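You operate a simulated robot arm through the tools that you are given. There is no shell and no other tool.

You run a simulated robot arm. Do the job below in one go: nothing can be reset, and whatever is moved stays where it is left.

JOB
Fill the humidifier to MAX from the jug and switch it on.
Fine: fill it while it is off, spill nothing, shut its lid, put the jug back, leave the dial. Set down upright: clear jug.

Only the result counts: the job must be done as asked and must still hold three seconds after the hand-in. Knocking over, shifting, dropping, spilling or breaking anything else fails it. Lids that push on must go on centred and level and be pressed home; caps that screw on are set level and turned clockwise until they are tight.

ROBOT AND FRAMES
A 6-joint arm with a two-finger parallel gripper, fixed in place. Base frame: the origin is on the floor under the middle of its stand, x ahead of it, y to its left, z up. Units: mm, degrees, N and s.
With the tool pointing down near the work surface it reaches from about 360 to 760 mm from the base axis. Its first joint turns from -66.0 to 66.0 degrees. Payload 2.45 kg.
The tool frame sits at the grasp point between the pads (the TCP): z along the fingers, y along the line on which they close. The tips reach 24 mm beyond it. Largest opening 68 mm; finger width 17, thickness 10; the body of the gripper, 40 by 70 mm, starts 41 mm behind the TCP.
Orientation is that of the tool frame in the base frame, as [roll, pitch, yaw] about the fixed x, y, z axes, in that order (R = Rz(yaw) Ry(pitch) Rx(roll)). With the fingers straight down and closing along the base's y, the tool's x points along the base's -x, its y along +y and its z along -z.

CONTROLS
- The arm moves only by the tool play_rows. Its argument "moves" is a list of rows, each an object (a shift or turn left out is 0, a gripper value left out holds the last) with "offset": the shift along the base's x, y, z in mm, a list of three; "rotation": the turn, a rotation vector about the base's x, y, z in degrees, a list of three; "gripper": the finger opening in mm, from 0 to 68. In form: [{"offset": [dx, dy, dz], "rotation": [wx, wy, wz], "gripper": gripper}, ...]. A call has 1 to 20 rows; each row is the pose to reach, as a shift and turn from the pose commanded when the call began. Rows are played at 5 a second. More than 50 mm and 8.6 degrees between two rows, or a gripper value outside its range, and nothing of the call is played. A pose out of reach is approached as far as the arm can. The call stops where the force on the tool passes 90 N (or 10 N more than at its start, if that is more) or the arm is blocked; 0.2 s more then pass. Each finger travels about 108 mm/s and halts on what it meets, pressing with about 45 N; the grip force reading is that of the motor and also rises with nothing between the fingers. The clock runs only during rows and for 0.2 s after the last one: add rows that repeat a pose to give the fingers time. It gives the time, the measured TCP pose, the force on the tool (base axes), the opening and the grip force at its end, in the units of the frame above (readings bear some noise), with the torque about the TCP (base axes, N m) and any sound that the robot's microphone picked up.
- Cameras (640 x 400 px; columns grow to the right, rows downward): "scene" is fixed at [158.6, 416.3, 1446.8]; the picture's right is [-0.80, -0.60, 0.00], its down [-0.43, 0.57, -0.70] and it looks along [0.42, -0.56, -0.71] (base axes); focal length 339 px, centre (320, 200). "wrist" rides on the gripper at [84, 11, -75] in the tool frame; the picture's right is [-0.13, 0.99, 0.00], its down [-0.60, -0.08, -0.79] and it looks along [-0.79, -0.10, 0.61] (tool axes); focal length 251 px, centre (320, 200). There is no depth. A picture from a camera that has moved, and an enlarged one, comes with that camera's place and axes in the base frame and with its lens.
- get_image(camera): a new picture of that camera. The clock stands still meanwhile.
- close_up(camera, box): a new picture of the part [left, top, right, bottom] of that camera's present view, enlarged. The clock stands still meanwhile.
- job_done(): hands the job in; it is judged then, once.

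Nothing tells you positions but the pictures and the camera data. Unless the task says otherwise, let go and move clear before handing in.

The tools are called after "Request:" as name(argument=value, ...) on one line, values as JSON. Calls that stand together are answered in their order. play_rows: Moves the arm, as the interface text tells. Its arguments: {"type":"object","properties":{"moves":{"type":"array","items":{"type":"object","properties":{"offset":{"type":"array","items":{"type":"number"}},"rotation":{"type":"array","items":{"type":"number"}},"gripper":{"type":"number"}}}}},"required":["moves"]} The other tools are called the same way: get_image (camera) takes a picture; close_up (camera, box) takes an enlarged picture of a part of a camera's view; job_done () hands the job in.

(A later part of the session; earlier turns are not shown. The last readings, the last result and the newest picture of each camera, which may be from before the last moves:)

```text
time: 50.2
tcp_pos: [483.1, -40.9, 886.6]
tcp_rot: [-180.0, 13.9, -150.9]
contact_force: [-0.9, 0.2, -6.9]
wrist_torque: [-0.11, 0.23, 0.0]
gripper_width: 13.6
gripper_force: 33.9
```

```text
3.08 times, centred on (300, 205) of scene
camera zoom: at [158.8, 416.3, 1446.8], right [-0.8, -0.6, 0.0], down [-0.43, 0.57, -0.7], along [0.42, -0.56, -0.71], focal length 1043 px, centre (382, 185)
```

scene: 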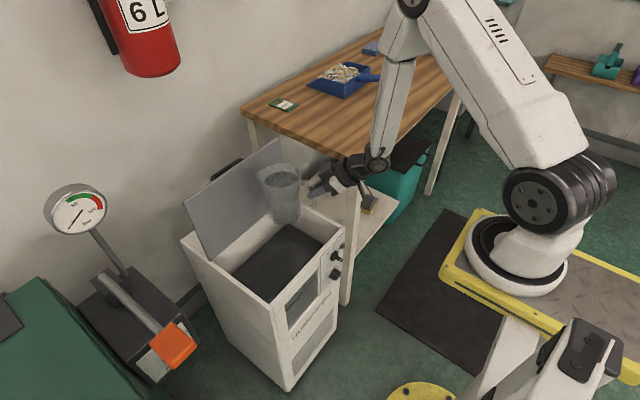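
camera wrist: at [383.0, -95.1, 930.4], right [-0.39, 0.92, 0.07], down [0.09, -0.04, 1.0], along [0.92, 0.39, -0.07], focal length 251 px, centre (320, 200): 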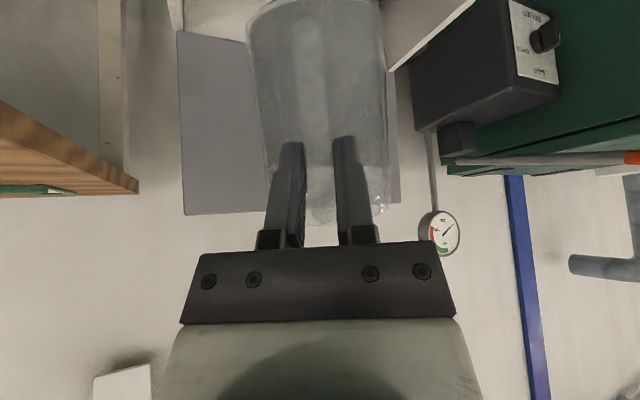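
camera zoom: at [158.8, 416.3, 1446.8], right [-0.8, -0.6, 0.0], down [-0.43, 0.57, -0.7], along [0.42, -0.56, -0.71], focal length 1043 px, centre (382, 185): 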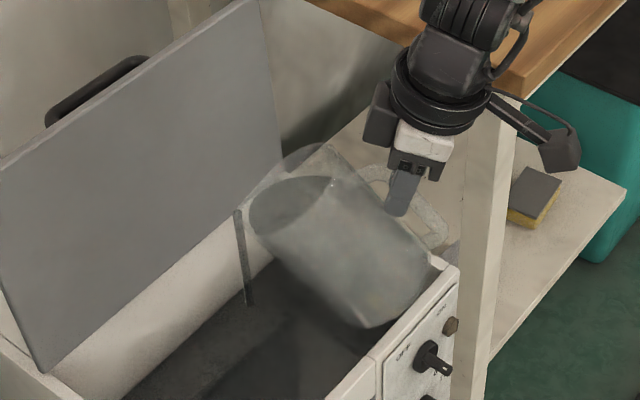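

Flow at this tilt has nearly stopped, so each small increase pours a limited amount. I'll go on to 44°.

Request:
play_rows(moves=[{"offset": [1.6, 0.9, -0.7], "rotation": [-0.97, 1.75, 0]}, {"offset": [3.4, 1.9, -1.4], "rotation": [-1.94, 3.5, 0]}, {"offset": [3.4, 1.9, -1.4], "rotation": [-1.94, 3.5, 0]}, {"offset": [3.4, 1.9, -1.4], "rotation": [-1.94, 3.5, 0]}, {"offset": [5.2, 2.9, -0.7], "rotation": [-2.91, 5.25, 0]}, {"offset": [7.2, 4, 0], "rotation": [-3.88, 7, 0]}, {"offset": [7.2, 4, 0], "rotation": [-3.88, 7, 0]}, {"offset": [7.2, 4, 0], "rotation": [-3.88, 7, 0]}, {"offset": [7.2, 4, 0], "rotation": [-3.88, 7, 0]}, {"offset": [7.2, 4, 0], "rotation": [-3.88, 7, 0]}, {"offset": [7.2, 4, 0], "rotation": [-3.88, 7, 0]}])

Request:
close_up(camera="scene", box=[240, 258, 264, 280])

Request:
close_up(camera="scene", box=[250, 140, 350, 270])

Request:
close_up(camera="scene", box=[295, 270, 325, 300])

```text
time: 52.6
tcp_pos: [490.4, -36.5, 886.0]
tcp_rot: [179.9, 6.0, -151.1]
contact_force: [0.2, -0.2, -5.5]
wrist_torque: [-0.06, 0.12, 0.02]
gripper_width: 14.0
gripper_force: 33.9
```

```text
16.00 times, centred on (252, 269) of scene
camera zoom: at [158.8, 416.3, 1446.8], right [-0.8, -0.6, 0.0], down [-0.43, 0.57, -0.7], along [0.42, -0.56, -0.71], focal length 5424 px, centre (1408, -904)
```

zoom: 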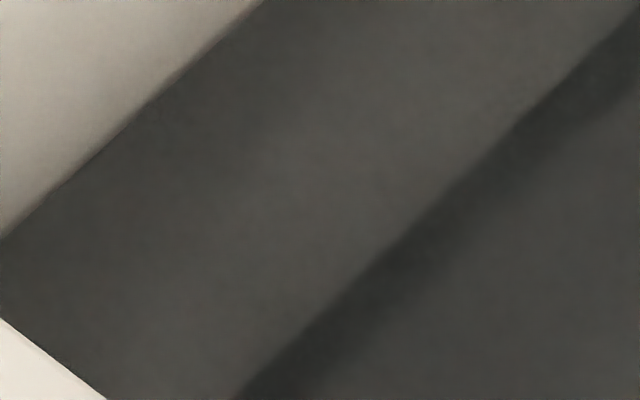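

```text
3.08 times, centred on (300, 205) of scene
camera zoom: at [158.8, 416.3, 1446.8], right [-0.8, -0.6, 0.0], down [-0.43, 0.57, -0.7], along [0.42, -0.56, -0.71], focal length 1043 px, centre (382, 185)
```

zoom: 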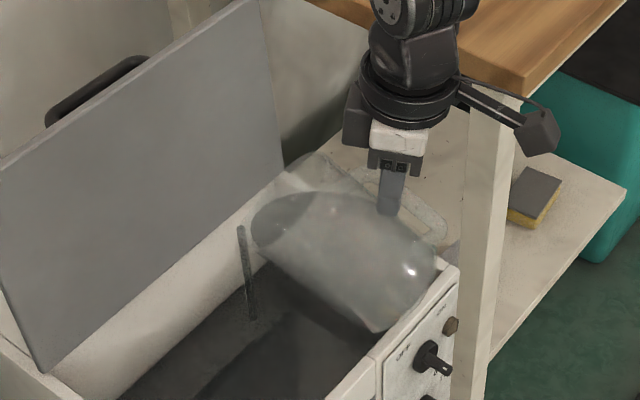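

```text
13.33 times, centred on (310, 285) of scene
camera zoom: at [158.8, 416.3, 1446.8], right [-0.8, -0.6, 0.0], down [-0.43, 0.57, -0.7], along [0.42, -0.56, -0.71], focal length 4520 px, centre (453, -933)
```

zoom: 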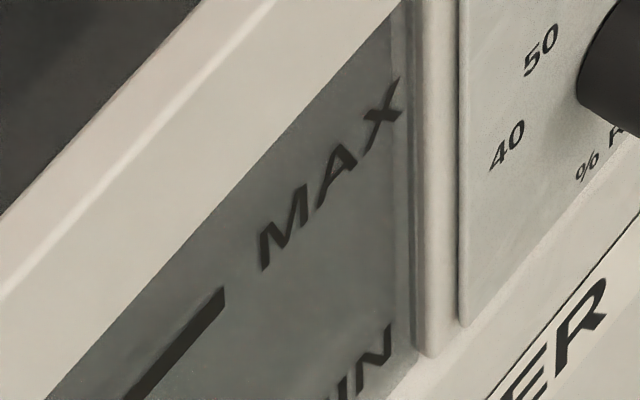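

The waterline rose another 4 mm to about z 603. I'll tilt on to 49° and check again.

Request:
play_rows(moves=[{"offset": [1.4, 0.8, -0.5], "rotation": [-0.6, 1.1, 0]}, {"offset": [2.8, 1.5, -1], "rotation": [-1.21, 2.19, 0]}, {"offset": [2.8, 1.5, -1], "rotation": [-1.21, 2.19, 0]}, {"offset": [2.8, 1.5, -1], "rotation": [-1.21, 2.19, 0]}, {"offset": [4.2, 2.3, -0.5], "rotation": [-1.82, 3.28, 0]}, {"offset": [5.6, 3.1, 0], "rotation": [-2.43, 4.38, 0]}, {"offset": [5.6, 3.1, 0], "rotation": [-2.43, 4.38, 0]}, {"offset": [5.6, 3.1, 0], "rotation": [-2.43, 4.38, 0]}, {"offset": [5.6, 3.1, 0], "rotation": [-2.43, 4.38, 0]}, {"offset": [5.6, 3.1, 0], "rotation": [-2.43, 4.38, 0]}, {"offset": [5.6, 3.1, 0], "rotation": [-2.43, 4.38, 0]}])

Request:
close_up(camera="scene", box=[240, 258, 264, 280])

Request:
close_up(camera="scene", box=[250, 140, 350, 270])

Request:
close_up(camera="scene", box=[284, 264, 332, 330])

```text
time: 55.0
tcp_pos: [497.2, -34.2, 886.6]
tcp_rot: [-180.0, 1.0, -150.9]
contact_force: [-0.1, 0.3, -5.6]
wrist_torque: [-0.02, 0.08, 0.01]
gripper_width: 13.9
gripper_force: 33.2
```

```text
16.00 times, centred on (252, 269) of scene
camera zoom: at [158.7, 416.3, 1446.8], right [-0.8, -0.6, 0.0], down [-0.43, 0.57, -0.7], along [0.42, -0.56, -0.71], focal length 5424 px, centre (1408, -904)
```

zoom: 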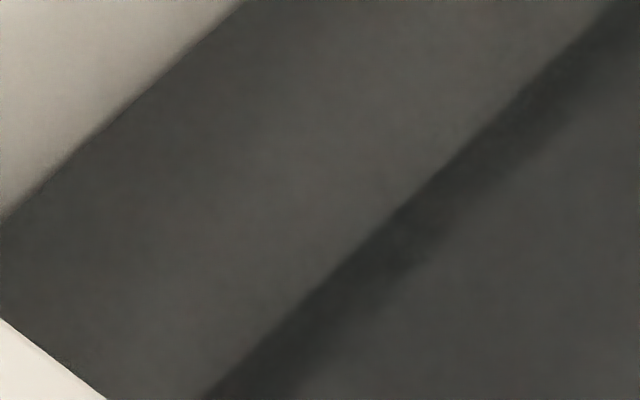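

```text
3.08 times, centred on (300, 205) of scene
camera zoom: at [158.7, 416.3, 1446.8], right [-0.8, -0.6, 0.0], down [-0.43, 0.57, -0.7], along [0.42, -0.56, -0.71], focal length 1043 px, centre (382, 185)
```

zoom: 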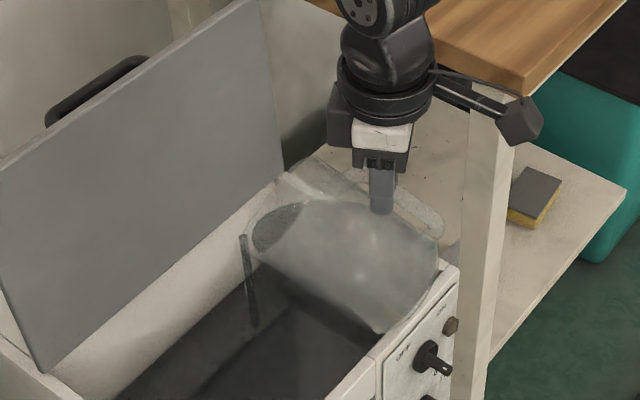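

```text
6.06 times, centred on (308, 297) of scene
camera zoom: at [158.7, 416.3, 1446.8], right [-0.8, -0.6, 0.0], down [-0.43, 0.57, -0.7], along [0.42, -0.56, -0.71], focal length 2055 px, centre (393, -388)
```

zoom: 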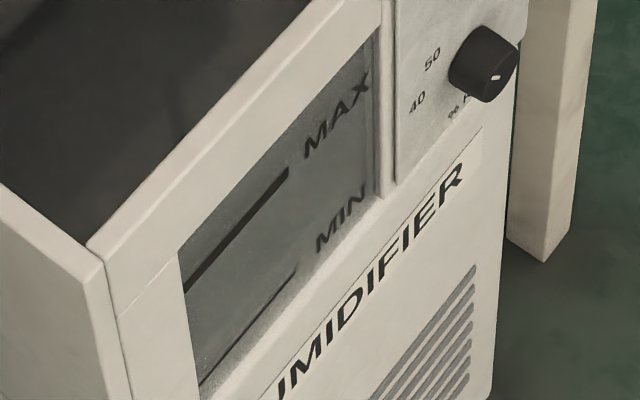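

By scene-consistent measurement the waterline is now about at MAX (needs ~18.5 mm rise, and shows about that). I'll tilt back to stop the flow and then check the level precisely.

Request:
play_rows(moves=[{"offset": [-4.7, -2.6, -0.7], "rotation": [2.18, -3.94, 0]}, {"offset": [-9.4, -5.2, -1.4], "rotation": [4.37, -7.88, 0]}, {"offset": [-9.4, -5.2, -1.4], "rotation": [4.37, -7.88, 0]}, {"offset": [-9.4, -5.2, -1.4], "rotation": [4.37, -7.88, 0]}])

Request:
close_up(camera="scene", box=[240, 258, 264, 280])

Request:
close_up(camera="scene", box=[250, 140, 350, 270])

Request:
close_up(camera="scene", box=[284, 284, 310, 304])

```text
time: 56.0
tcp_pos: [488.8, -39.3, 885.4]
tcp_rot: [179.9, 10.0, -151.0]
contact_force: [-0.2, -0.6, -5.5]
wrist_torque: [-0.08, 0.17, 0.02]
gripper_width: 13.6
gripper_force: 33.3
```

```text
16.00 times, centred on (252, 269) of scene
camera zoom: at [158.7, 416.3, 1446.8], right [-0.8, -0.6, 0.0], down [-0.43, 0.57, -0.7], along [0.42, -0.56, -0.71], focal length 5424 px, centre (1408, -904)
```

zoom: 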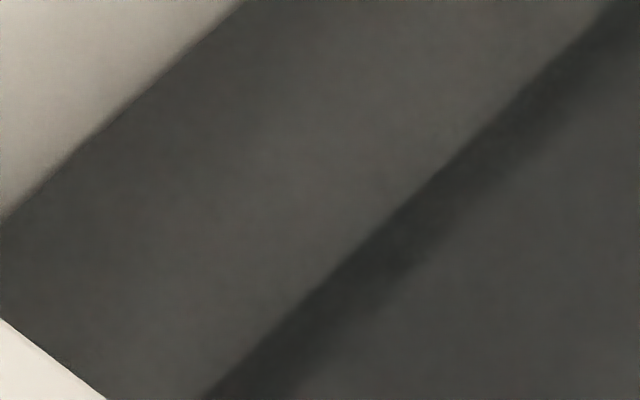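

```text
3.08 times, centred on (300, 205) of scene
camera zoom: at [158.7, 416.3, 1446.8], right [-0.8, -0.6, 0.0], down [-0.43, 0.57, -0.7], along [0.42, -0.56, -0.71], focal length 1043 px, centre (382, 185)
```

zoom: 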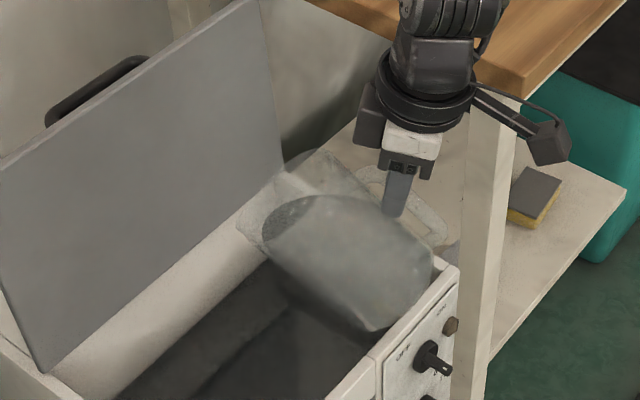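

```text
16.00 times, centred on (297, 294) of scene
camera zoom: at [158.7, 416.3, 1446.8], right [-0.8, -0.6, 0.0], down [-0.43, 0.57, -0.7], along [0.42, -0.56, -0.71], focal length 5424 px, centre (688, -1304)
```

zoom: 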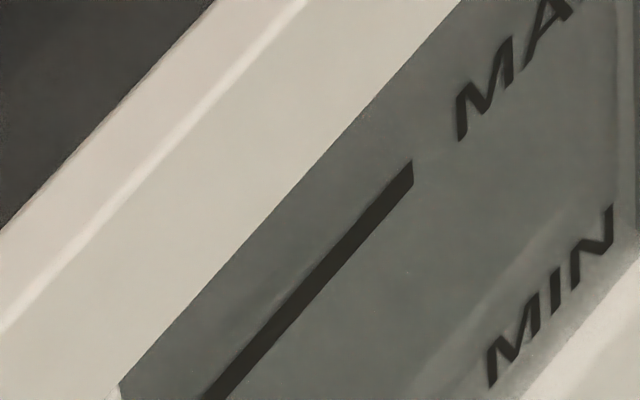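

Flow has stopped. I'll magnify the strip of window around the MAX line to find the waterline there.

Request:
close_up(camera="scene", box=[294, 284, 304, 292])

Request:
close_up(camera="scene", box=[286, 296, 298, 306])

Request:
close_up(camera="scene", box=[308, 268, 320, 278])

```text
16.00 times, centred on (299, 288) of scene
camera zoom: at [158.7, 416.3, 1446.8], right [-0.8, -0.6, 0.0], down [-0.43, 0.57, -0.7], along [0.42, -0.56, -0.71], focal length 5424 px, centre (656, -1208)
```

zoom: 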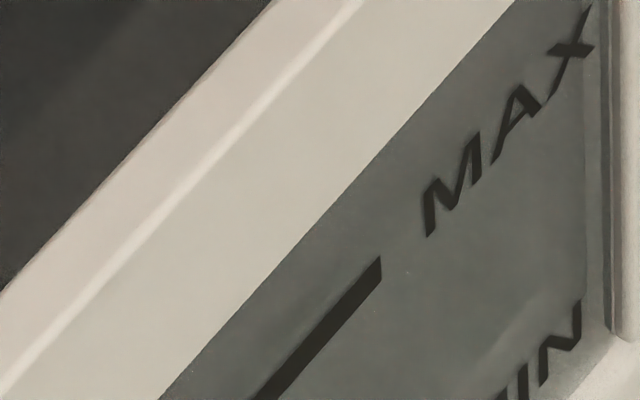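

```text
16.00 times, centred on (292, 301) of scene
camera zoom: at [158.7, 416.3, 1446.8], right [-0.8, -0.6, 0.0], down [-0.43, 0.57, -0.7], along [0.42, -0.56, -0.71], focal length 5424 px, centre (768, -1416)
```

zoom: 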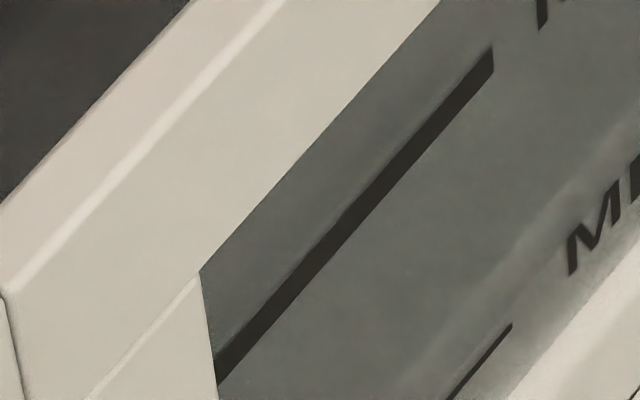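

```text
16.00 times, centred on (314, 273) of scene
camera zoom: at [158.7, 416.3, 1446.8], right [-0.8, -0.6, 0.0], down [-0.43, 0.57, -0.7], along [0.42, -0.56, -0.71], focal length 5424 px, centre (416, -968)
```

zoom: 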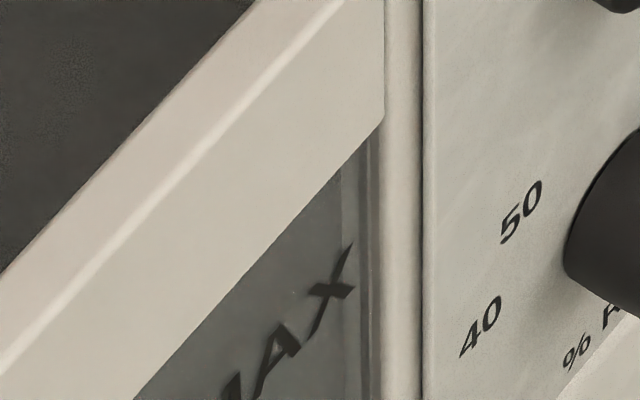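

I can't resolve the waterline in the glass from here, so I'll return the jug upright and check with the wrist camera afterwards. First I'll bring it back upright over the tank.

Request:
play_rows(moves=[{"offset": [-1.7, -1, 0.7], "rotation": [0.97, -1.75, 0]}, {"offset": [-3.4, -1.9, 1.4], "rotation": [1.94, -3.5, 0]}, {"offset": [-4.8, -2.7, 0.7], "rotation": [2.91, -5.25, 0]}, {"offset": [-6.2, -3.5, 0], "rotation": [3.88, -7, 0]}, {"offset": [-7.3, -4.1, 1.5], "rotation": [4.85, -8.75, 0]}, {"offset": [-8.5, -4.7, 3.1], "rotation": [5.82, -10.5, 0]}, {"offset": [-9.4, -5.2, 6], "rotation": [6.79, -12.25, 0]}, {"offset": [-10.3, -5.7, 8.9], "rotation": [7.76, -14, 0]}, {"offset": [-8.4, -7.5, 14], "rotation": [8.73, -15.75, 0]}, {"offset": [-6.4, -9.3, 19.4], "rotation": [9.7, -17.5, 0]}, {"offset": [-4.2, -10.5, 25], "rotation": [10.67, -19.25, 0]}, {"offset": [-2, -11.7, 30.1], "rotation": [11.64, -21, 0]}, {"offset": [-2, -11.7, 30.1], "rotation": [11.64, -21, 0]}])

Request:
play_rows(moves=[{"offset": [6, -1.6, 0.3], "rotation": [0.97, -1.75, 0]}, {"offset": [12, -3.3, 0.5], "rotation": [1.94, -3.5, 0]}, {"offset": [18.8, -5, 0.8], "rotation": [2.91, -5.25, 0]}, {"offset": [25.6, -6.6, 1], "rotation": [3.88, -7, 0]}, {"offset": [34.3, -7, 0.5], "rotation": [4.85, -8.75, 0]}, {"offset": [43, -7.5, 0], "rotation": [5.82, -10.5, 0]}, {"offset": [52.3, -8, -0.5], "rotation": [6.79, -12.25, 0]}, {"offset": [61.6, -8.4, -1.1], "rotation": [7.76, -14, 0]}, {"offset": [61.6, -8.4, 5], "rotation": [7.76, -14, 0]}, {"offset": [61.6, -8.4, 5], "rotation": [7.76, -14, 0]}])

Request:
get_image(camera="scene")

```text
time: 58.8
tcp_pos: [484.9, -51.6, 915.2]
tcp_rot: [179.9, 34.1, -151.1]
contact_force: [0.4, -0.1, -5.6]
wrist_torque: [-0.18, 0.32, -0.04]
gripper_width: 14.0
gripper_force: 33.8
```

```text
time: 61.0
tcp_pos: [546.1, -59.4, 919.8]
tcp_rot: [179.8, 50.0, -151.1]
contact_force: [-0.2, -0.2, -5.6]
wrist_torque: [-0.19, 0.39, 0.01]
gripper_width: 13.7
gripper_force: 33.5
```

```text
taken
```

scene: 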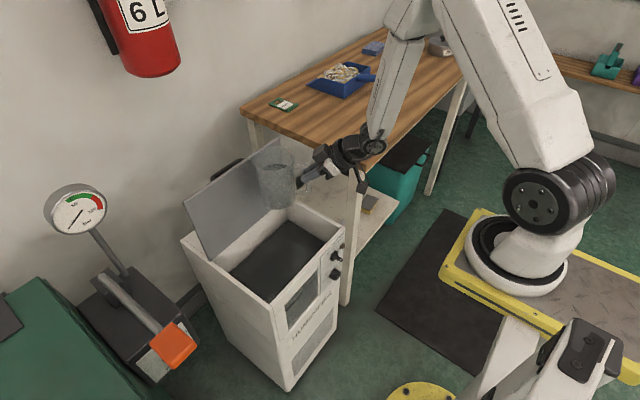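

The jug is upright again, with about 0.22 kg poured. I'll take the same tank views as before pouring to compare waterlines directly.

Request:
close_up(camera="scene", box=[230, 215, 330, 305])

Request:
close_up(camera="scene", box=[280, 215, 300, 230])

Request:
close_up(camera="scene", box=[300, 225, 330, 260])

```text
4.44 times, centred on (280, 260) of scene
camera zoom: at [158.8, 416.3, 1446.8], right [-0.8, -0.6, 0.0], down [-0.43, 0.57, -0.7], along [0.42, -0.56, -0.71], focal length 1507 px, centre (498, -67)
```

zoom: 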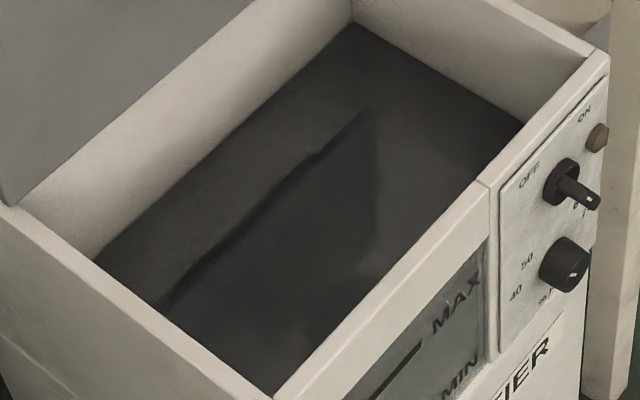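

```text
16.00 times, centred on (290, 222) of scene
camera zoom: at [158.8, 416.3, 1446.8], right [-0.8, -0.6, 0.0], down [-0.43, 0.57, -0.7], along [0.42, -0.56, -0.71], focal length 5424 px, centre (800, -160)
```

zoom: 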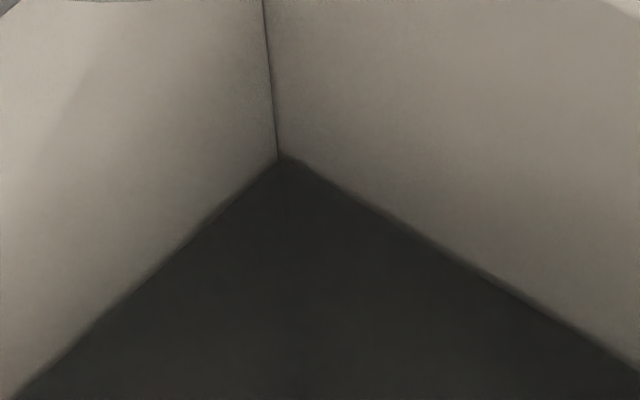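

```text
11.43 times, centred on (315, 242) of scene
camera zoom: at [158.8, 416.3, 1446.8], right [-0.8, -0.6, 0.0], down [-0.43, 0.57, -0.7], along [0.42, -0.56, -0.71], focal length 3875 px, centre (377, -286)
```

zoom: 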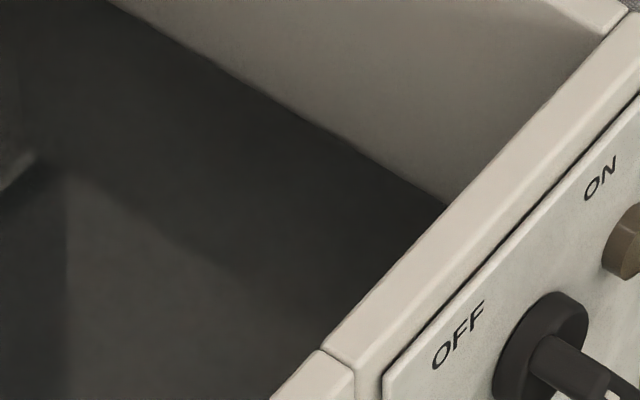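

The waterline now sits within about 1–2 mm of MAX by two independent measurements. I'll carry the jug back over the table along the same route.

Request:
play_rows(moves=[{"offset": [0, 0, 10]}, {"offset": [0, 0, 25]}, {"offset": [0, -5, 42]}, {"offset": [0, -15, 55]}, {"offset": [1, -32, 64]}, {"offset": [3, -52, 66]}, {"offset": [5, -72, 66]}, {"offset": [7, -92, 66]}, {"offset": [10, -112, 66]}, {"offset": [13, -132, 66]}, {"offset": [15, -152, 66]}, {"offset": [17, -172, 66]}, {"offset": [20, -192, 66]}, {"offset": [22, -212, 66]}, {"offset": [24, -232, 66]}, {"offset": [27, -252, 66]}, {"offset": [29, -270, 66]}, {"offset": [30, -280, 66]}, {"offset": [30, -280, 66]}])

Request:
get_image(camera="scene")

```text
time: 65.0
tcp_pos: [576.0, -338.9, 986.5]
tcp_rot: [179.9, 49.9, -151.1]
contact_force: [-0.8, -0.1, -6.3]
wrist_torque: [-0.18, 0.36, 0.0]
gripper_width: 13.7
gripper_force: 33.7
```

```text
taken
```

scene: 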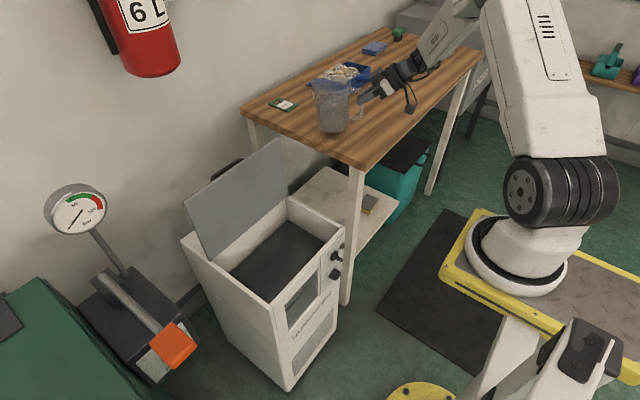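

Request:
play_rows(moves=[{"offset": [2, -10, 0]}, {"offset": [4.5, -21, -4]}, {"offset": [6.4, -30.2, -10]}, {"offset": [6.4, -30.2, -18]}, {"offset": [6.4, -30.2, -23]}, {"offset": [6.4, -30.2, -23]}])

Request:
close_up(camera="scene", box=[300, 60, 420, 150])

```text
time: 66.4
tcp_pos: [584.4, -369.1, 962.0]
tcp_rot: [-180.0, 50.0, -151.1]
contact_force: [0.0, -0.3, -4.7]
wrist_torque: [-0.21, 0.36, 0.0]
gripper_width: 14.0
gripper_force: 33.7
```

```text
4.44 times, centred on (360, 105) of scene
camera zoom: at [158.8, 416.2, 1446.8], right [-0.8, -0.6, 0.0], down [-0.43, 0.57, -0.7], along [0.42, -0.56, -0.71], focal length 1507 px, centre (142, 622)
```

zoom: 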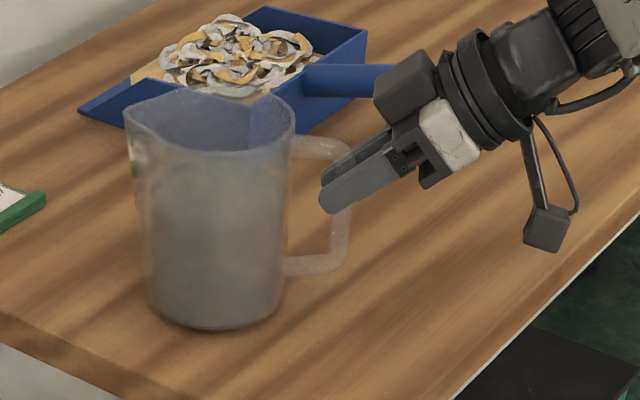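

The jug is a few millimetres above its old spot. I'll lower it gently until the table takes its weight.

Request:
play_rows(moves=[{"offset": [-1, 0, -1.5]}, {"offset": [-1, 0, -3]}, {"offset": [-1, 0, -4.5]}, {"offset": [-1, 0, -5.5]}, {"offset": [-1, 0, -5.5]}])

Request:
close_up(camera="scene", box=[300, 60, 420, 150])

```text
time: 67.6
tcp_pos: [583.6, -369.8, 958.1]
tcp_rot: [180.0, 50.1, -150.9]
contact_force: [0.1, 0.1, -1.5]
wrist_torque: [0.01, 0.02, 0.06]
gripper_width: 13.6
gripper_force: 33.1
```

```text
4.44 times, centred on (360, 105) of scene
camera zoom: at [158.7, 416.3, 1446.8], right [-0.8, -0.6, 0.0], down [-0.43, 0.57, -0.7], along [0.42, -0.56, -0.71], focal length 1507 px, centre (142, 622)
```

zoom: 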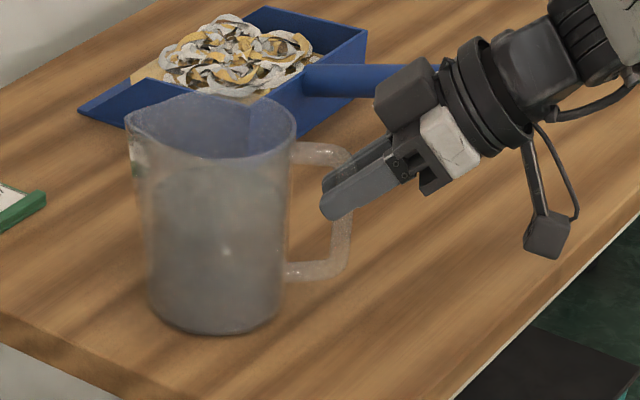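

The weight is on the table and the torque is gone. I'll open the fingers and back away along the tool axis.

Request:
play_rows(moves=[{"offset": [0, 0, -0.4], "gripper": 18}, {"offset": [0, 0, -0.4], "gripper": 30}, {"offset": [0, 0, -0.4], "gripper": 44}, {"offset": [0, 0, -0.4], "gripper": 44}])

Request:
play_rows(moves=[{"offset": [-6.7, -3.7, 6.4]}, {"offset": [-20, -11.1, 19.2]}, {"offset": [-40, -22.2, 38.5]}, {"offset": [-60, -33, 58]}, {"offset": [-75, -35, 85]}, {"offset": [-75, -35, 85]}])

Request:
close_up(camera="scene", box=[300, 60, 420, 150])

```text
time: 68.6
tcp_pos: [582.3, -368.5, 956.8]
tcp_rot: [-180.0, 50.1, -151.1]
contact_force: [0.0, 0.1, -0.6]
wrist_torque: [-0.01, 0.02, -0.01]
gripper_width: 44.1
gripper_force: 0.0
```

```text
time: 70.0
tcp_pos: [506.6, -404.9, 1042.8]
tcp_rot: [179.9, 50.0, -151.1]
contact_force: [-0.7, 0.6, 0.0]
wrist_torque: [0.0, 0.01, 0.03]
gripper_width: 44.1
gripper_force: 0.0
```

```text
4.44 times, centred on (360, 105) of scene
camera zoom: at [158.6, 416.3, 1446.8], right [-0.8, -0.6, 0.0], down [-0.43, 0.57, -0.7], along [0.42, -0.56, -0.71], focal length 1507 px, centre (142, 622)
```

zoom: 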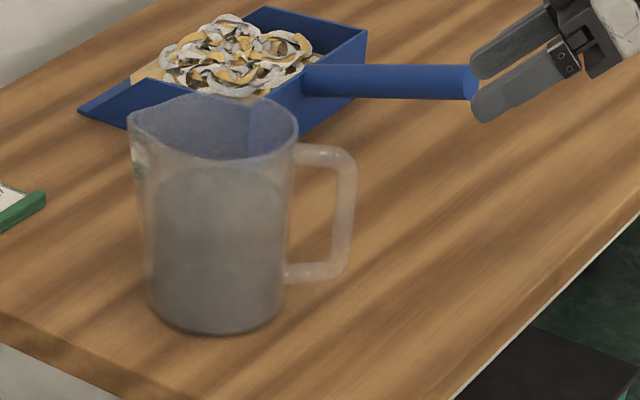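

The jug is back in its place, upright. I'll level the tool and return to the tank to check the level with the wrist camera.

Request:
play_rows(moves=[{"offset": [0, 10, 5], "rotation": [-4.04, 7.29, 0]}, {"offset": [-5, 20, 10], "rotation": [-8.08, 14.58, 0]}, {"offset": [-10, 35, 10], "rotation": [-12.12, 21.87, 0]}, {"offset": [-15, 50, 10], "rotation": [-16.16, 29.16, 0]}, {"offset": [-20, 65, 10], "rotation": [-20.2, 36.45, 0]}, {"offset": [-25, 80, 10], "rotation": [-24.25, 43.75, 0]}, {"offset": [-25, 80, 10], "rotation": [-24.25, 43.75, 0]}])

Request:
play_rows(moves=[{"offset": [0, 40, -6], "rotation": [0, 0, -5]}, {"offset": [-5, 80, -12], "rotation": [0, 0, -10]}, {"offset": [-10, 120, -18], "rotation": [0, 0, -15]}, {"offset": [-15, 160, -24], "rotation": [0, 0, -20]}, {"offset": [-20, 200, -30], "rotation": [0, 0, -25]}, {"offset": [-25, 240, -36], "rotation": [0, 0, -29]}, {"offset": [-30, 280, -42], "rotation": [0, 0, -29]}, {"offset": [-35, 320, -48], "rotation": [0, 0, -29]}, {"offset": [-35, 350, -55], "rotation": [0, 0, -29]}, {"offset": [-35, 350, -55], "rotation": [0, 0, -29]}])

Request:
get_image(camera="wrist")

Request:
close_up(camera="wrist", box=[200, 0, 460, 160])

```text
time: 71.6
tcp_pos: [482.0, -323.0, 1051.4]
tcp_rot: [-180.0, -0.2, -151.0]
contact_force: [0.3, -0.2, 0.1]
wrist_torque: [0.02, -0.01, 0.01]
gripper_width: 44.1
gripper_force: 0.0
```

```text
time: 73.8
tcp_pos: [447.0, 26.5, 997.2]
tcp_rot: [-179.9, 0.0, 179.9]
contact_force: [-0.1, -0.5, -0.9]
wrist_torque: [0.01, 0.01, -0.02]
gripper_width: 44.0
gripper_force: 0.0
```

```text
taken
camera wrist: at [363.8, 37.3, 1072.5], right [0.13, 0.99, 0.0], down [0.6, -0.08, 0.79], along [0.79, -0.1, -0.61], focal length 251 px, centre (320, 200)
```

wrist: 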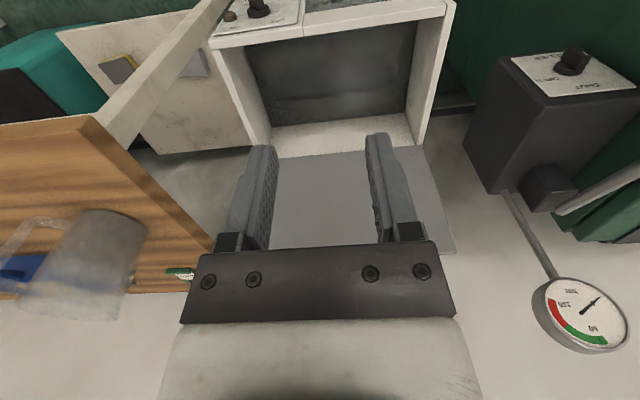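

```text
2.46 times, centred on (330, 80) of wrist
camera zoom: at [363.8, 37.3, 1072.5], right [0.13, 0.99, 0.0], down [0.6, -0.08, 0.79], along [0.79, -0.1, -0.61], focal length 619 px, centre (295, 495)
```

zoom: 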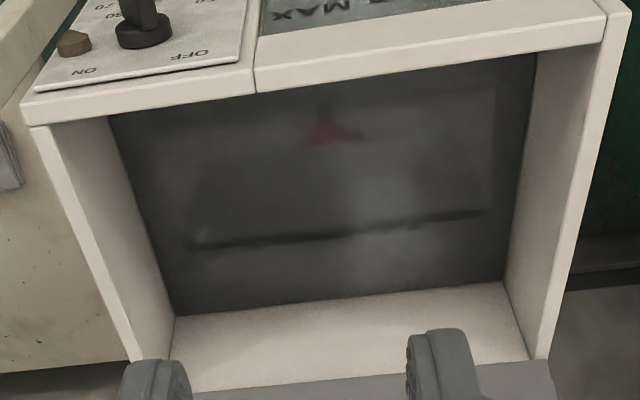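

I need both the MAX line and the waterline in one view. I'll back the camera off a little and zoom in on both.

Request:
play_rows(moves=[{"offset": [-30, 0, -24]}, {"offset": [-59, 0, -48]}, {"offset": [-59, 0, -48]}, {"offset": [-59, 0, -48]}])

Request:
get_image(camera="wrist")

Request:
close_up(camera="wrist", box=[280, 0, 480, 125])

```text
time: 74.8
tcp_pos: [388.0, 26.1, 948.4]
tcp_rot: [-180.0, 0.0, -180.0]
contact_force: [-0.3, -0.4, 0.5]
wrist_torque: [0.01, 0.02, 0.03]
gripper_width: 43.9
gripper_force: 0.1
```

```text
taken
camera wrist: at [304.8, 37.1, 1024.3], right [0.13, 0.99, 0.0], down [0.6, -0.08, 0.79], along [0.79, -0.1, -0.61], focal length 251 px, centre (320, 200)
```

wrist: 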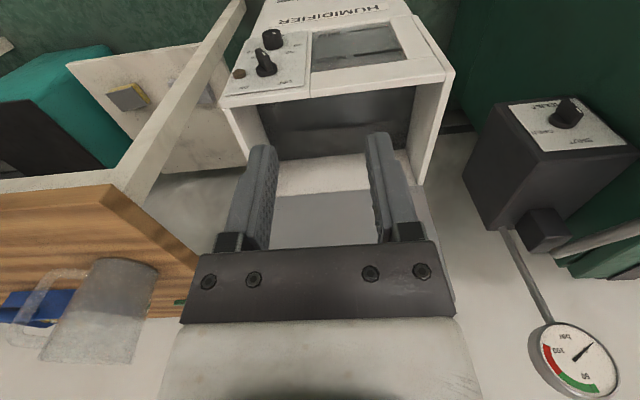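

```text
3.20 times, centred on (380, 62) of wrist
camera zoom: at [304.8, 37.1, 1024.3], right [0.13, 0.99, 0.0], down [0.6, -0.08, 0.79], along [0.79, -0.1, -0.61], focal length 805 px, centre (128, 640)
```

zoom: 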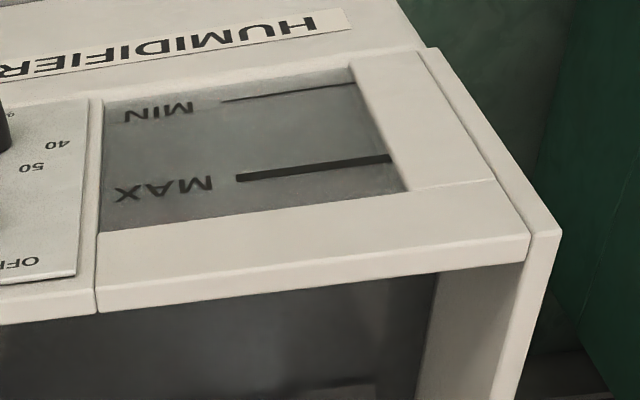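

Request:
close_up(camera="wrist", box=[368, 40, 408, 65])

Request:
close_up(camera="wrist", box=[312, 45, 352, 75])

Request:
close_up(camera="wrist", box=[270, 140, 310, 170])

Request:
close_up(camera="wrist", box=[390, 130, 430, 160])

```text
16.00 times, centred on (388, 52) of wrist
camera zoom: at [304.8, 37.1, 1024.3], right [0.13, 0.99, 0.0], down [0.6, -0.08, 0.79], along [0.79, -0.1, -0.61], focal length 4023 px, centre (-768, 2560)
```

zoom: 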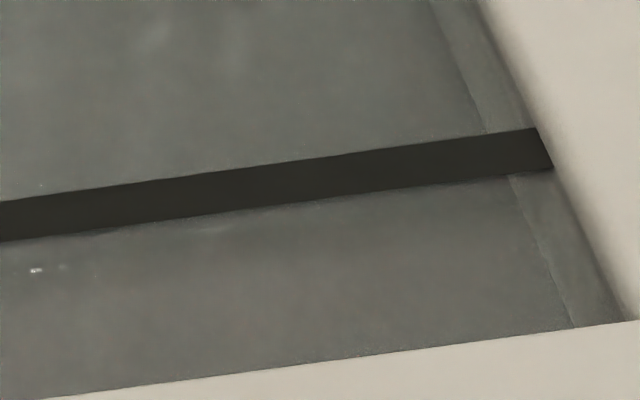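

```text
13.33 times, centred on (332, 60) of wrist
camera zoom: at [304.8, 37.1, 1024.3], right [0.13, 0.99, 0.0], down [0.6, -0.08, 0.79], along [0.79, -0.1, -0.61], focal length 3352 px, centre (160, 2067)
```

zoom: 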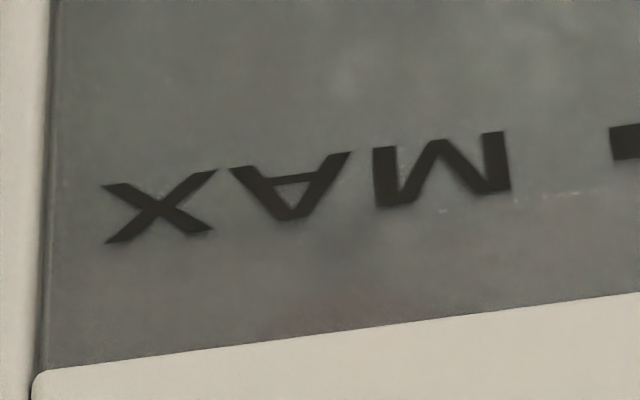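

```text
13.33 times, centred on (290, 155) of wrist
camera zoom: at [304.8, 37.1, 1024.3], right [0.13, 0.99, 0.0], down [0.6, -0.08, 0.79], along [0.79, -0.1, -0.61], focal length 3352 px, centre (720, 800)
```

zoom: 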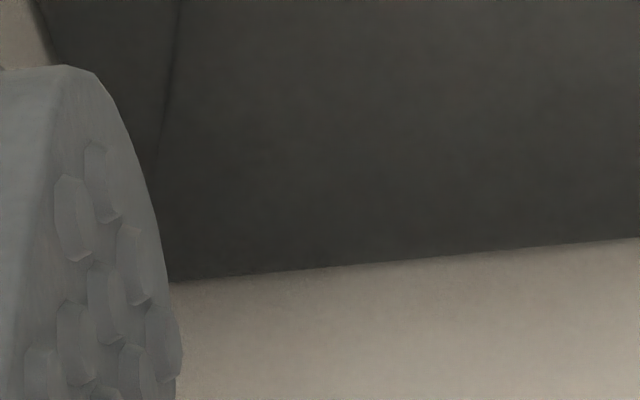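

```text
13.33 times, centred on (410, 145) of wrist
camera zoom: at [304.8, 37.1, 1024.3], right [0.13, 0.99, 0.0], down [0.6, -0.08, 0.79], along [0.79, -0.1, -0.61], focal length 3352 px, centre (-880, 933)
```

zoom: 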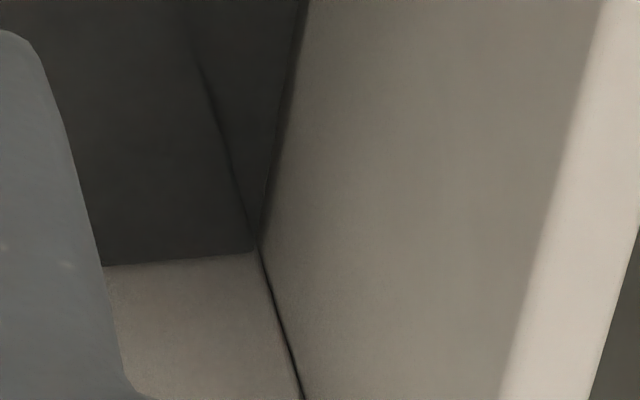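

From the front the glass thickness causes parallax, so I want a look at the glass from inside the tank. I'll turn the tool around at a safe height so the wrist camera looks back toward the window.

Request:
play_rows(moves=[{"offset": [10, 0, 10], "rotation": [0, 0, 8.2]}, {"offset": [20, 0, 20], "rotation": [0, 0, 16.4]}, {"offset": [30, 0, 30], "rotation": [0, 0, 24.6]}, {"offset": [40, 0, 40], "rotation": [0, 0, 32.8]}, {"offset": [50, 0, 50], "rotation": [0, 0, 41]}, {"offset": [60, 0, 55], "rotation": [0, 0, 49.2]}, {"offset": [70, 0, 60], "rotation": [0, 0, 57.4]}, {"offset": [80, 0, 60], "rotation": [0, 0, 65.6]}, {"offset": [90, 0, 60], "rotation": [0, 0, 73.8]}, {"offset": [100, 0, 60], "rotation": [0, 0, 82]}, {"offset": [110, 0, 60], "rotation": [0, 0, 90]}, {"offset": [110, 0, 60], "rotation": [0, 0, 90]}])

Request:
play_rows(moves=[{"offset": [0, 0, 0], "rotation": [0, 0, 8.2]}, {"offset": [0, 0, 0], "rotation": [0, 0, 16.4]}, {"offset": [0, 0, 0], "rotation": [0, 0, 24.6]}, {"offset": [0, 0, 0], "rotation": [0, 0, 32.8]}, {"offset": [0, 0, 0], "rotation": [0, 0, 41]}, {"offset": [0, 0, 0], "rotation": [0, 0, 49.2]}, {"offset": [0, 0, 0], "rotation": [0, 0, 57.4]}, {"offset": [0, 0, 0], "rotation": [0, 0, 65.6]}, {"offset": [0, 0, 0], "rotation": [0, 0, 73.8]}, {"offset": [0, 0, 0], "rotation": [0, 0, 82]}, {"offset": [0, 0, 0], "rotation": [0, 0, 90]}, {"offset": [0, 0, 0], "rotation": [0, 0, 90]}])

Request:
get_image(camera="wrist")

```text
time: 77.4
tcp_pos: [499.8, 25.1, 1008.9]
tcp_rot: [180.0, 0.0, -90.0]
contact_force: [0.0, -0.1, 0.2]
wrist_torque: [0.01, 0.03, 0.02]
gripper_width: 44.0
gripper_force: 0.0
```

```text
time: 80.0
tcp_pos: [496.8, 38.3, 1008.7]
tcp_rot: [179.3, -0.1, -0.4]
contact_force: [0.6, 0.2, -1.1]
wrist_torque: [-0.01, -0.02, -0.01]
gripper_width: 43.9
gripper_force: 0.0
out of reach, approached as far as the arm can: row 11, 12
```

```text
taken
camera wrist: at [581.1, 27.6, 1084.1], right [-0.14, -0.99, 0.01], down [-0.6, 0.09, 0.79], along [-0.78, 0.1, -0.61], focal length 251 px, centre (320, 200)
```

wrist: 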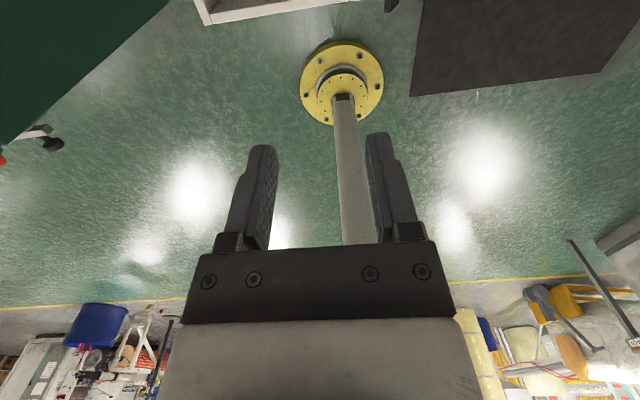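

The camera now looks back toward the robot, close to the wrist's limit. I'll ease the turn by 8° and descend above the tank so the inside of the window comes into view.

Request:
play_rows(moves=[{"offset": [10, 0, -10], "rotation": [0, 0, -4]}, {"offset": [30, 1, -40], "rotation": [0, 0, -8]}, {"offset": [50, 2, -80], "rotation": [0, 0, -8]}, {"offset": [63, 2, -120], "rotation": [0, 0, -8]}, {"offset": [63, 2, -160], "rotation": [0, 0, -8]}, {"offset": [63, 2, -160], "rotation": [0, 0, -8]}])

Request:
get_image(camera="wrist")

Request:
get_image(camera="scene")

```text
time: 81.4
tcp_pos: [561.5, 39.1, 847.9]
tcp_rot: [179.9, 0.0, -8.2]
contact_force: [0.0, -0.4, 0.0]
wrist_torque: [-0.02, 0.02, -0.03]
gripper_width: 44.0
gripper_force: 0.1
```

```text
taken
camera wrist: at [643.0, 16.8, 923.8], right [-0.27, -0.96, 0.0], down [-0.59, 0.16, 0.79], along [-0.76, 0.21, -0.61], focal length 251 px, centre (320, 200)
```

wrist: 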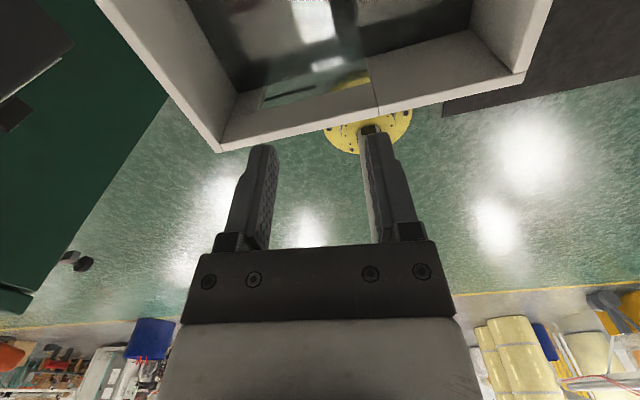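

```text
taken
```

scene: 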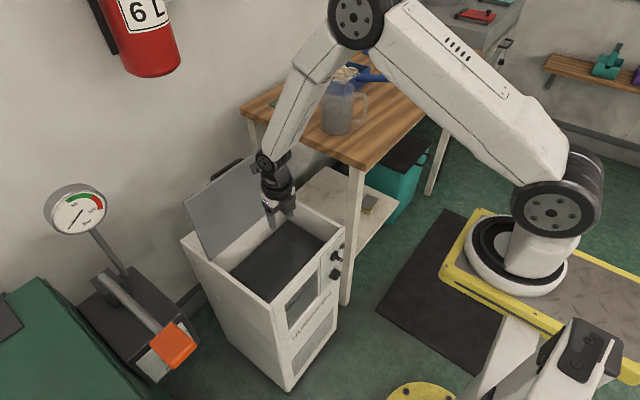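

The window is visible from inside now. Zooming in on the glass and waterline.

Request:
close_up(camera="wrist", box=[230, 40, 400, 130])

Request:
close_up(camera="wrist", box=[255, 75, 305, 110])

Request:
close_up(camera="wrist", box=[320, 65, 380, 105])

```text
3.76 times, centred on (315, 85) of wrist
camera zoom: at [643.0, 16.8, 923.8], right [-0.27, -0.96, 0.0], down [-0.59, 0.16, 0.79], along [-0.76, 0.21, -0.61], focal length 947 px, centre (339, 633)
```

zoom: 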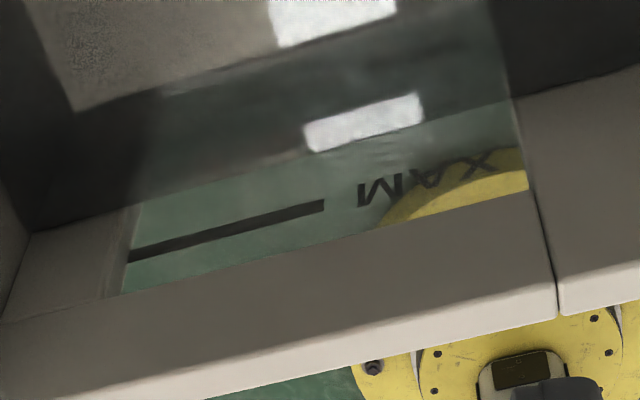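

```text
11.43 times, centred on (280, 92) of wrist
camera zoom: at [643.0, 16.8, 923.8], right [-0.27, -0.96, 0.0], down [-0.59, 0.16, 0.79], along [-0.76, 0.21, -0.61], focal length 2874 px, centre (777, 1429)
```

zoom: 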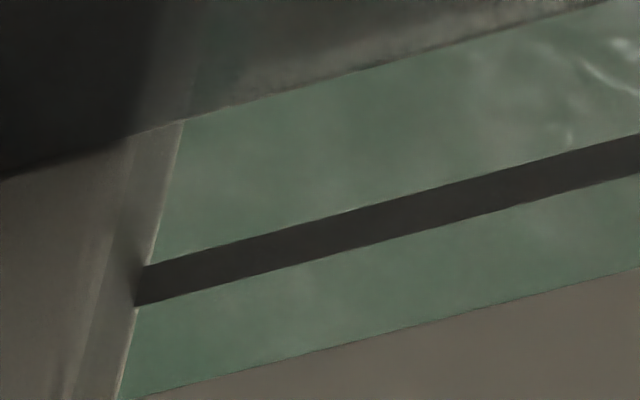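

```text
10.00 times, centred on (350, 85) of wrist
camera zoom: at [643.0, 16.8, 923.8], right [-0.27, -0.96, 0.0], down [-0.59, 0.16, 0.79], along [-0.76, 0.21, -0.61], focal length 2514 px, centre (20, 1350)
```

zoom: 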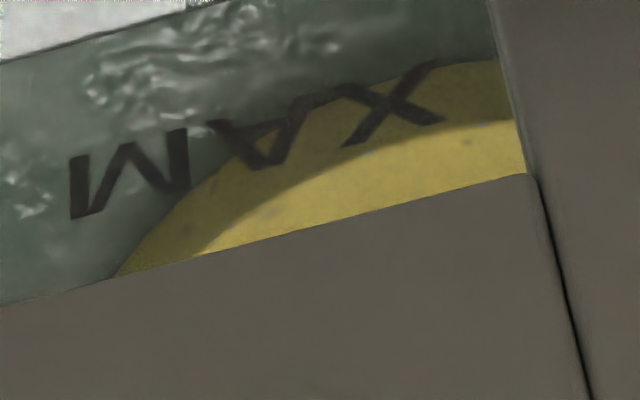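

From inside, the waterline is clearly below the MAX line, and combining views gives it about 12 mm short. I'll take a second inside view from lower down to pin this.

Request:
play_rows(moves=[{"offset": [0, 0, -30]}, {"offset": [0, 0, -60]}, {"offset": [0, 0, -80]}, {"offset": [0, 0, -80]}, {"offset": [0, 0, -80]}])

Request:
get_image(camera="wrist")

Request:
close_up(camera="wrist", box=[230, 60, 390, 160])

```text
time: 82.6
tcp_pos: [560.0, 39.3, 768.6]
tcp_rot: [-179.9, 0.1, -8.0]
contact_force: [-0.2, 0.4, 0.0]
wrist_torque: [0.0, 0.0, 0.01]
gripper_width: 44.1
gripper_force: 0.1
```

```text
taken
camera wrist: at [642.7, 17.1, 844.2], right [-0.27, -0.96, 0.0], down [-0.59, 0.16, 0.79], along [-0.76, 0.21, -0.61], focal length 251 px, centre (320, 200)
```

wrist: 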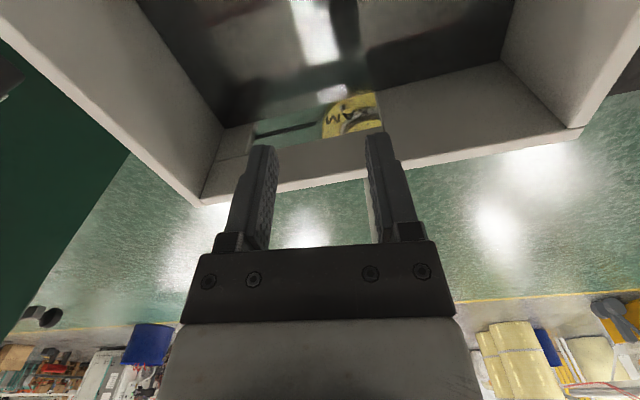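

```text
4.00 times, centred on (310, 110) of wrist
camera zoom: at [642.7, 17.1, 844.2], right [-0.27, -0.96, 0.0], down [-0.59, 0.16, 0.79], along [-0.76, 0.21, -0.61], focal length 1006 px, centre (360, 560)
```

zoom: 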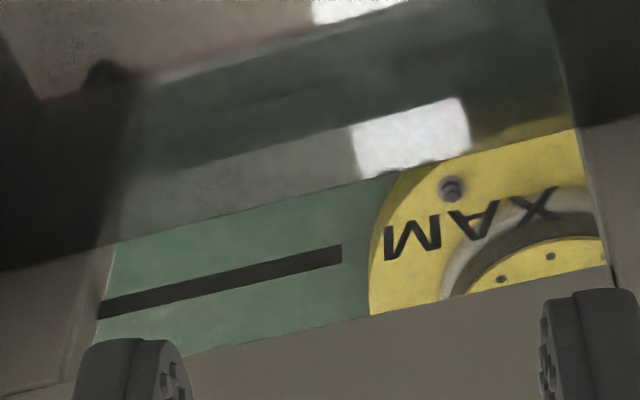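

Request:
close_up(camera="wrist", box=[255, 110, 305, 145])

Request:
close_up(camera="wrist", box=[290, 100, 340, 135])

```text
11.43 times, centred on (280, 128) of wrist
camera zoom: at [642.7, 17.1, 844.2], right [-0.27, -0.96, 0.0], down [-0.59, 0.16, 0.79], along [-0.76, 0.21, -0.61], focal length 2874 px, centre (777, 1029)
```

zoom: 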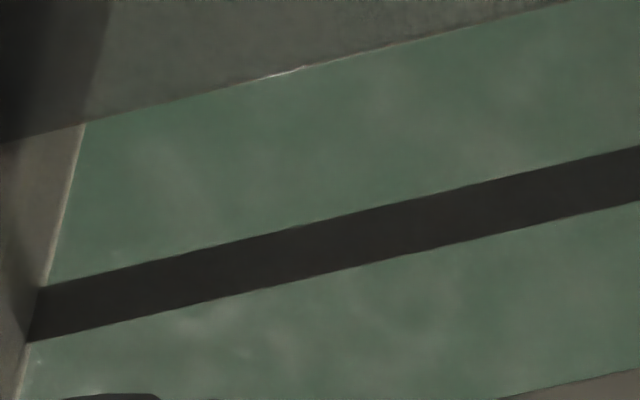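

```text
11.43 times, centred on (315, 118) of wrist
camera zoom: at [642.7, 17.1, 844.2], right [-0.27, -0.96, 0.0], down [-0.59, 0.16, 0.79], along [-0.76, 0.21, -0.61], focal length 2874 px, centre (377, 1143)
```

zoom: 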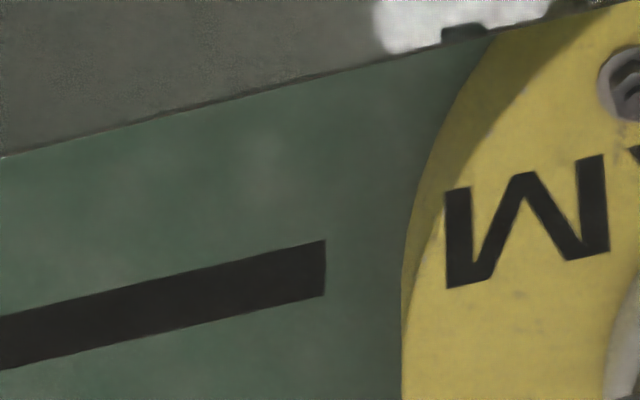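

The inside views agree: the water is about 13.5 mm below the centre of the MAX line, so more is needed. I'll rise, turn back, and fetch the jug again.

Request:
play_rows(moves=[{"offset": [0, 0, 30]}, {"offset": [0, 0, 70]}, {"offset": [0, 0, 110]}, {"offset": [-5, 0, 150]}, {"offset": [-15, 0, 190]}, {"offset": [-30, 0, 225]}, {"offset": [-45, 0, 250]}, {"offset": [-45, 0, 250]}])

Request:
play_rows(moves=[{"offset": [0, -10, 2], "rotation": [0, 0, -8]}, {"offset": [0, -25, 4], "rotation": [0, 0, -16]}, {"offset": [0, -45, 6], "rotation": [0, 0, -24]}, {"offset": [-2, -65, 8], "rotation": [0, 0, -32]}, {"offset": [-4, -85, 10], "rotation": [0, 0, -40]}, {"offset": [-6, -105, 12], "rotation": [0, 0, -48]}, {"offset": [-8, -125, 14], "rotation": [0, 0, -56]}, {"offset": [-10, -145, 16], "rotation": [0, 0, -64]}, {"offset": [-12, -165, 18], "rotation": [0, 0, -72]}, {"offset": [-14, -185, 20], "rotation": [0, 0, -80]}, {"offset": [-16, -205, 22], "rotation": [0, 0, -88]}, {"offset": [-18, -225, 24], "rotation": [0, 0, -96]}, {"offset": [-20, -245, 26], "rotation": [0, 0, -104]}, {"offset": [-22, -265, 28], "rotation": [0, 0, -112]}, {"offset": [-24, -285, 30], "rotation": [0, 0, -120]}, {"offset": [-26, -305, 32], "rotation": [0, 0, -128]}, {"offset": [-28, -325, 34], "rotation": [0, 0, -136]}, {"offset": [-30, -345, 36], "rotation": [0, 0, -143]}, {"offset": [-33, -371, 36], "rotation": [0, 0, -143]}, {"offset": [-33, -371, 36], "rotation": [0, 0, -143]}])

Request:
get_image(camera="wrist")

```text
time: 84.4
tcp_pos: [515.9, 41.2, 1019.0]
tcp_rot: [180.0, -0.1, -8.0]
contact_force: [1.1, 0.0, 0.3]
wrist_torque: [-0.03, 0.0, -0.03]
gripper_width: 44.0
gripper_force: 0.0
```

```text
time: 88.6
tcp_pos: [481.4, -331.4, 1056.5]
tcp_rot: [-180.0, -0.1, -151.0]
contact_force: [-0.2, -0.2, 0.8]
wrist_torque: [0.01, 0.01, -0.01]
gripper_width: 43.8
gripper_force: 0.1
```

```text
taken
camera wrist: at [403.6, -362.1, 1130.7], right [-0.37, 0.93, 0.0], down [0.57, 0.22, 0.79], along [0.74, 0.29, -0.61], focal length 251 px, centre (320, 200)
```

wrist: 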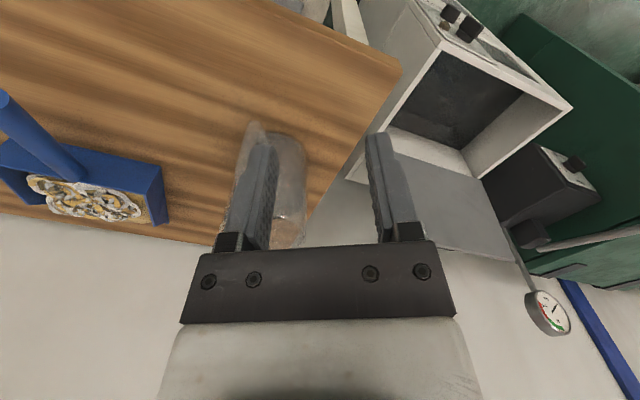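

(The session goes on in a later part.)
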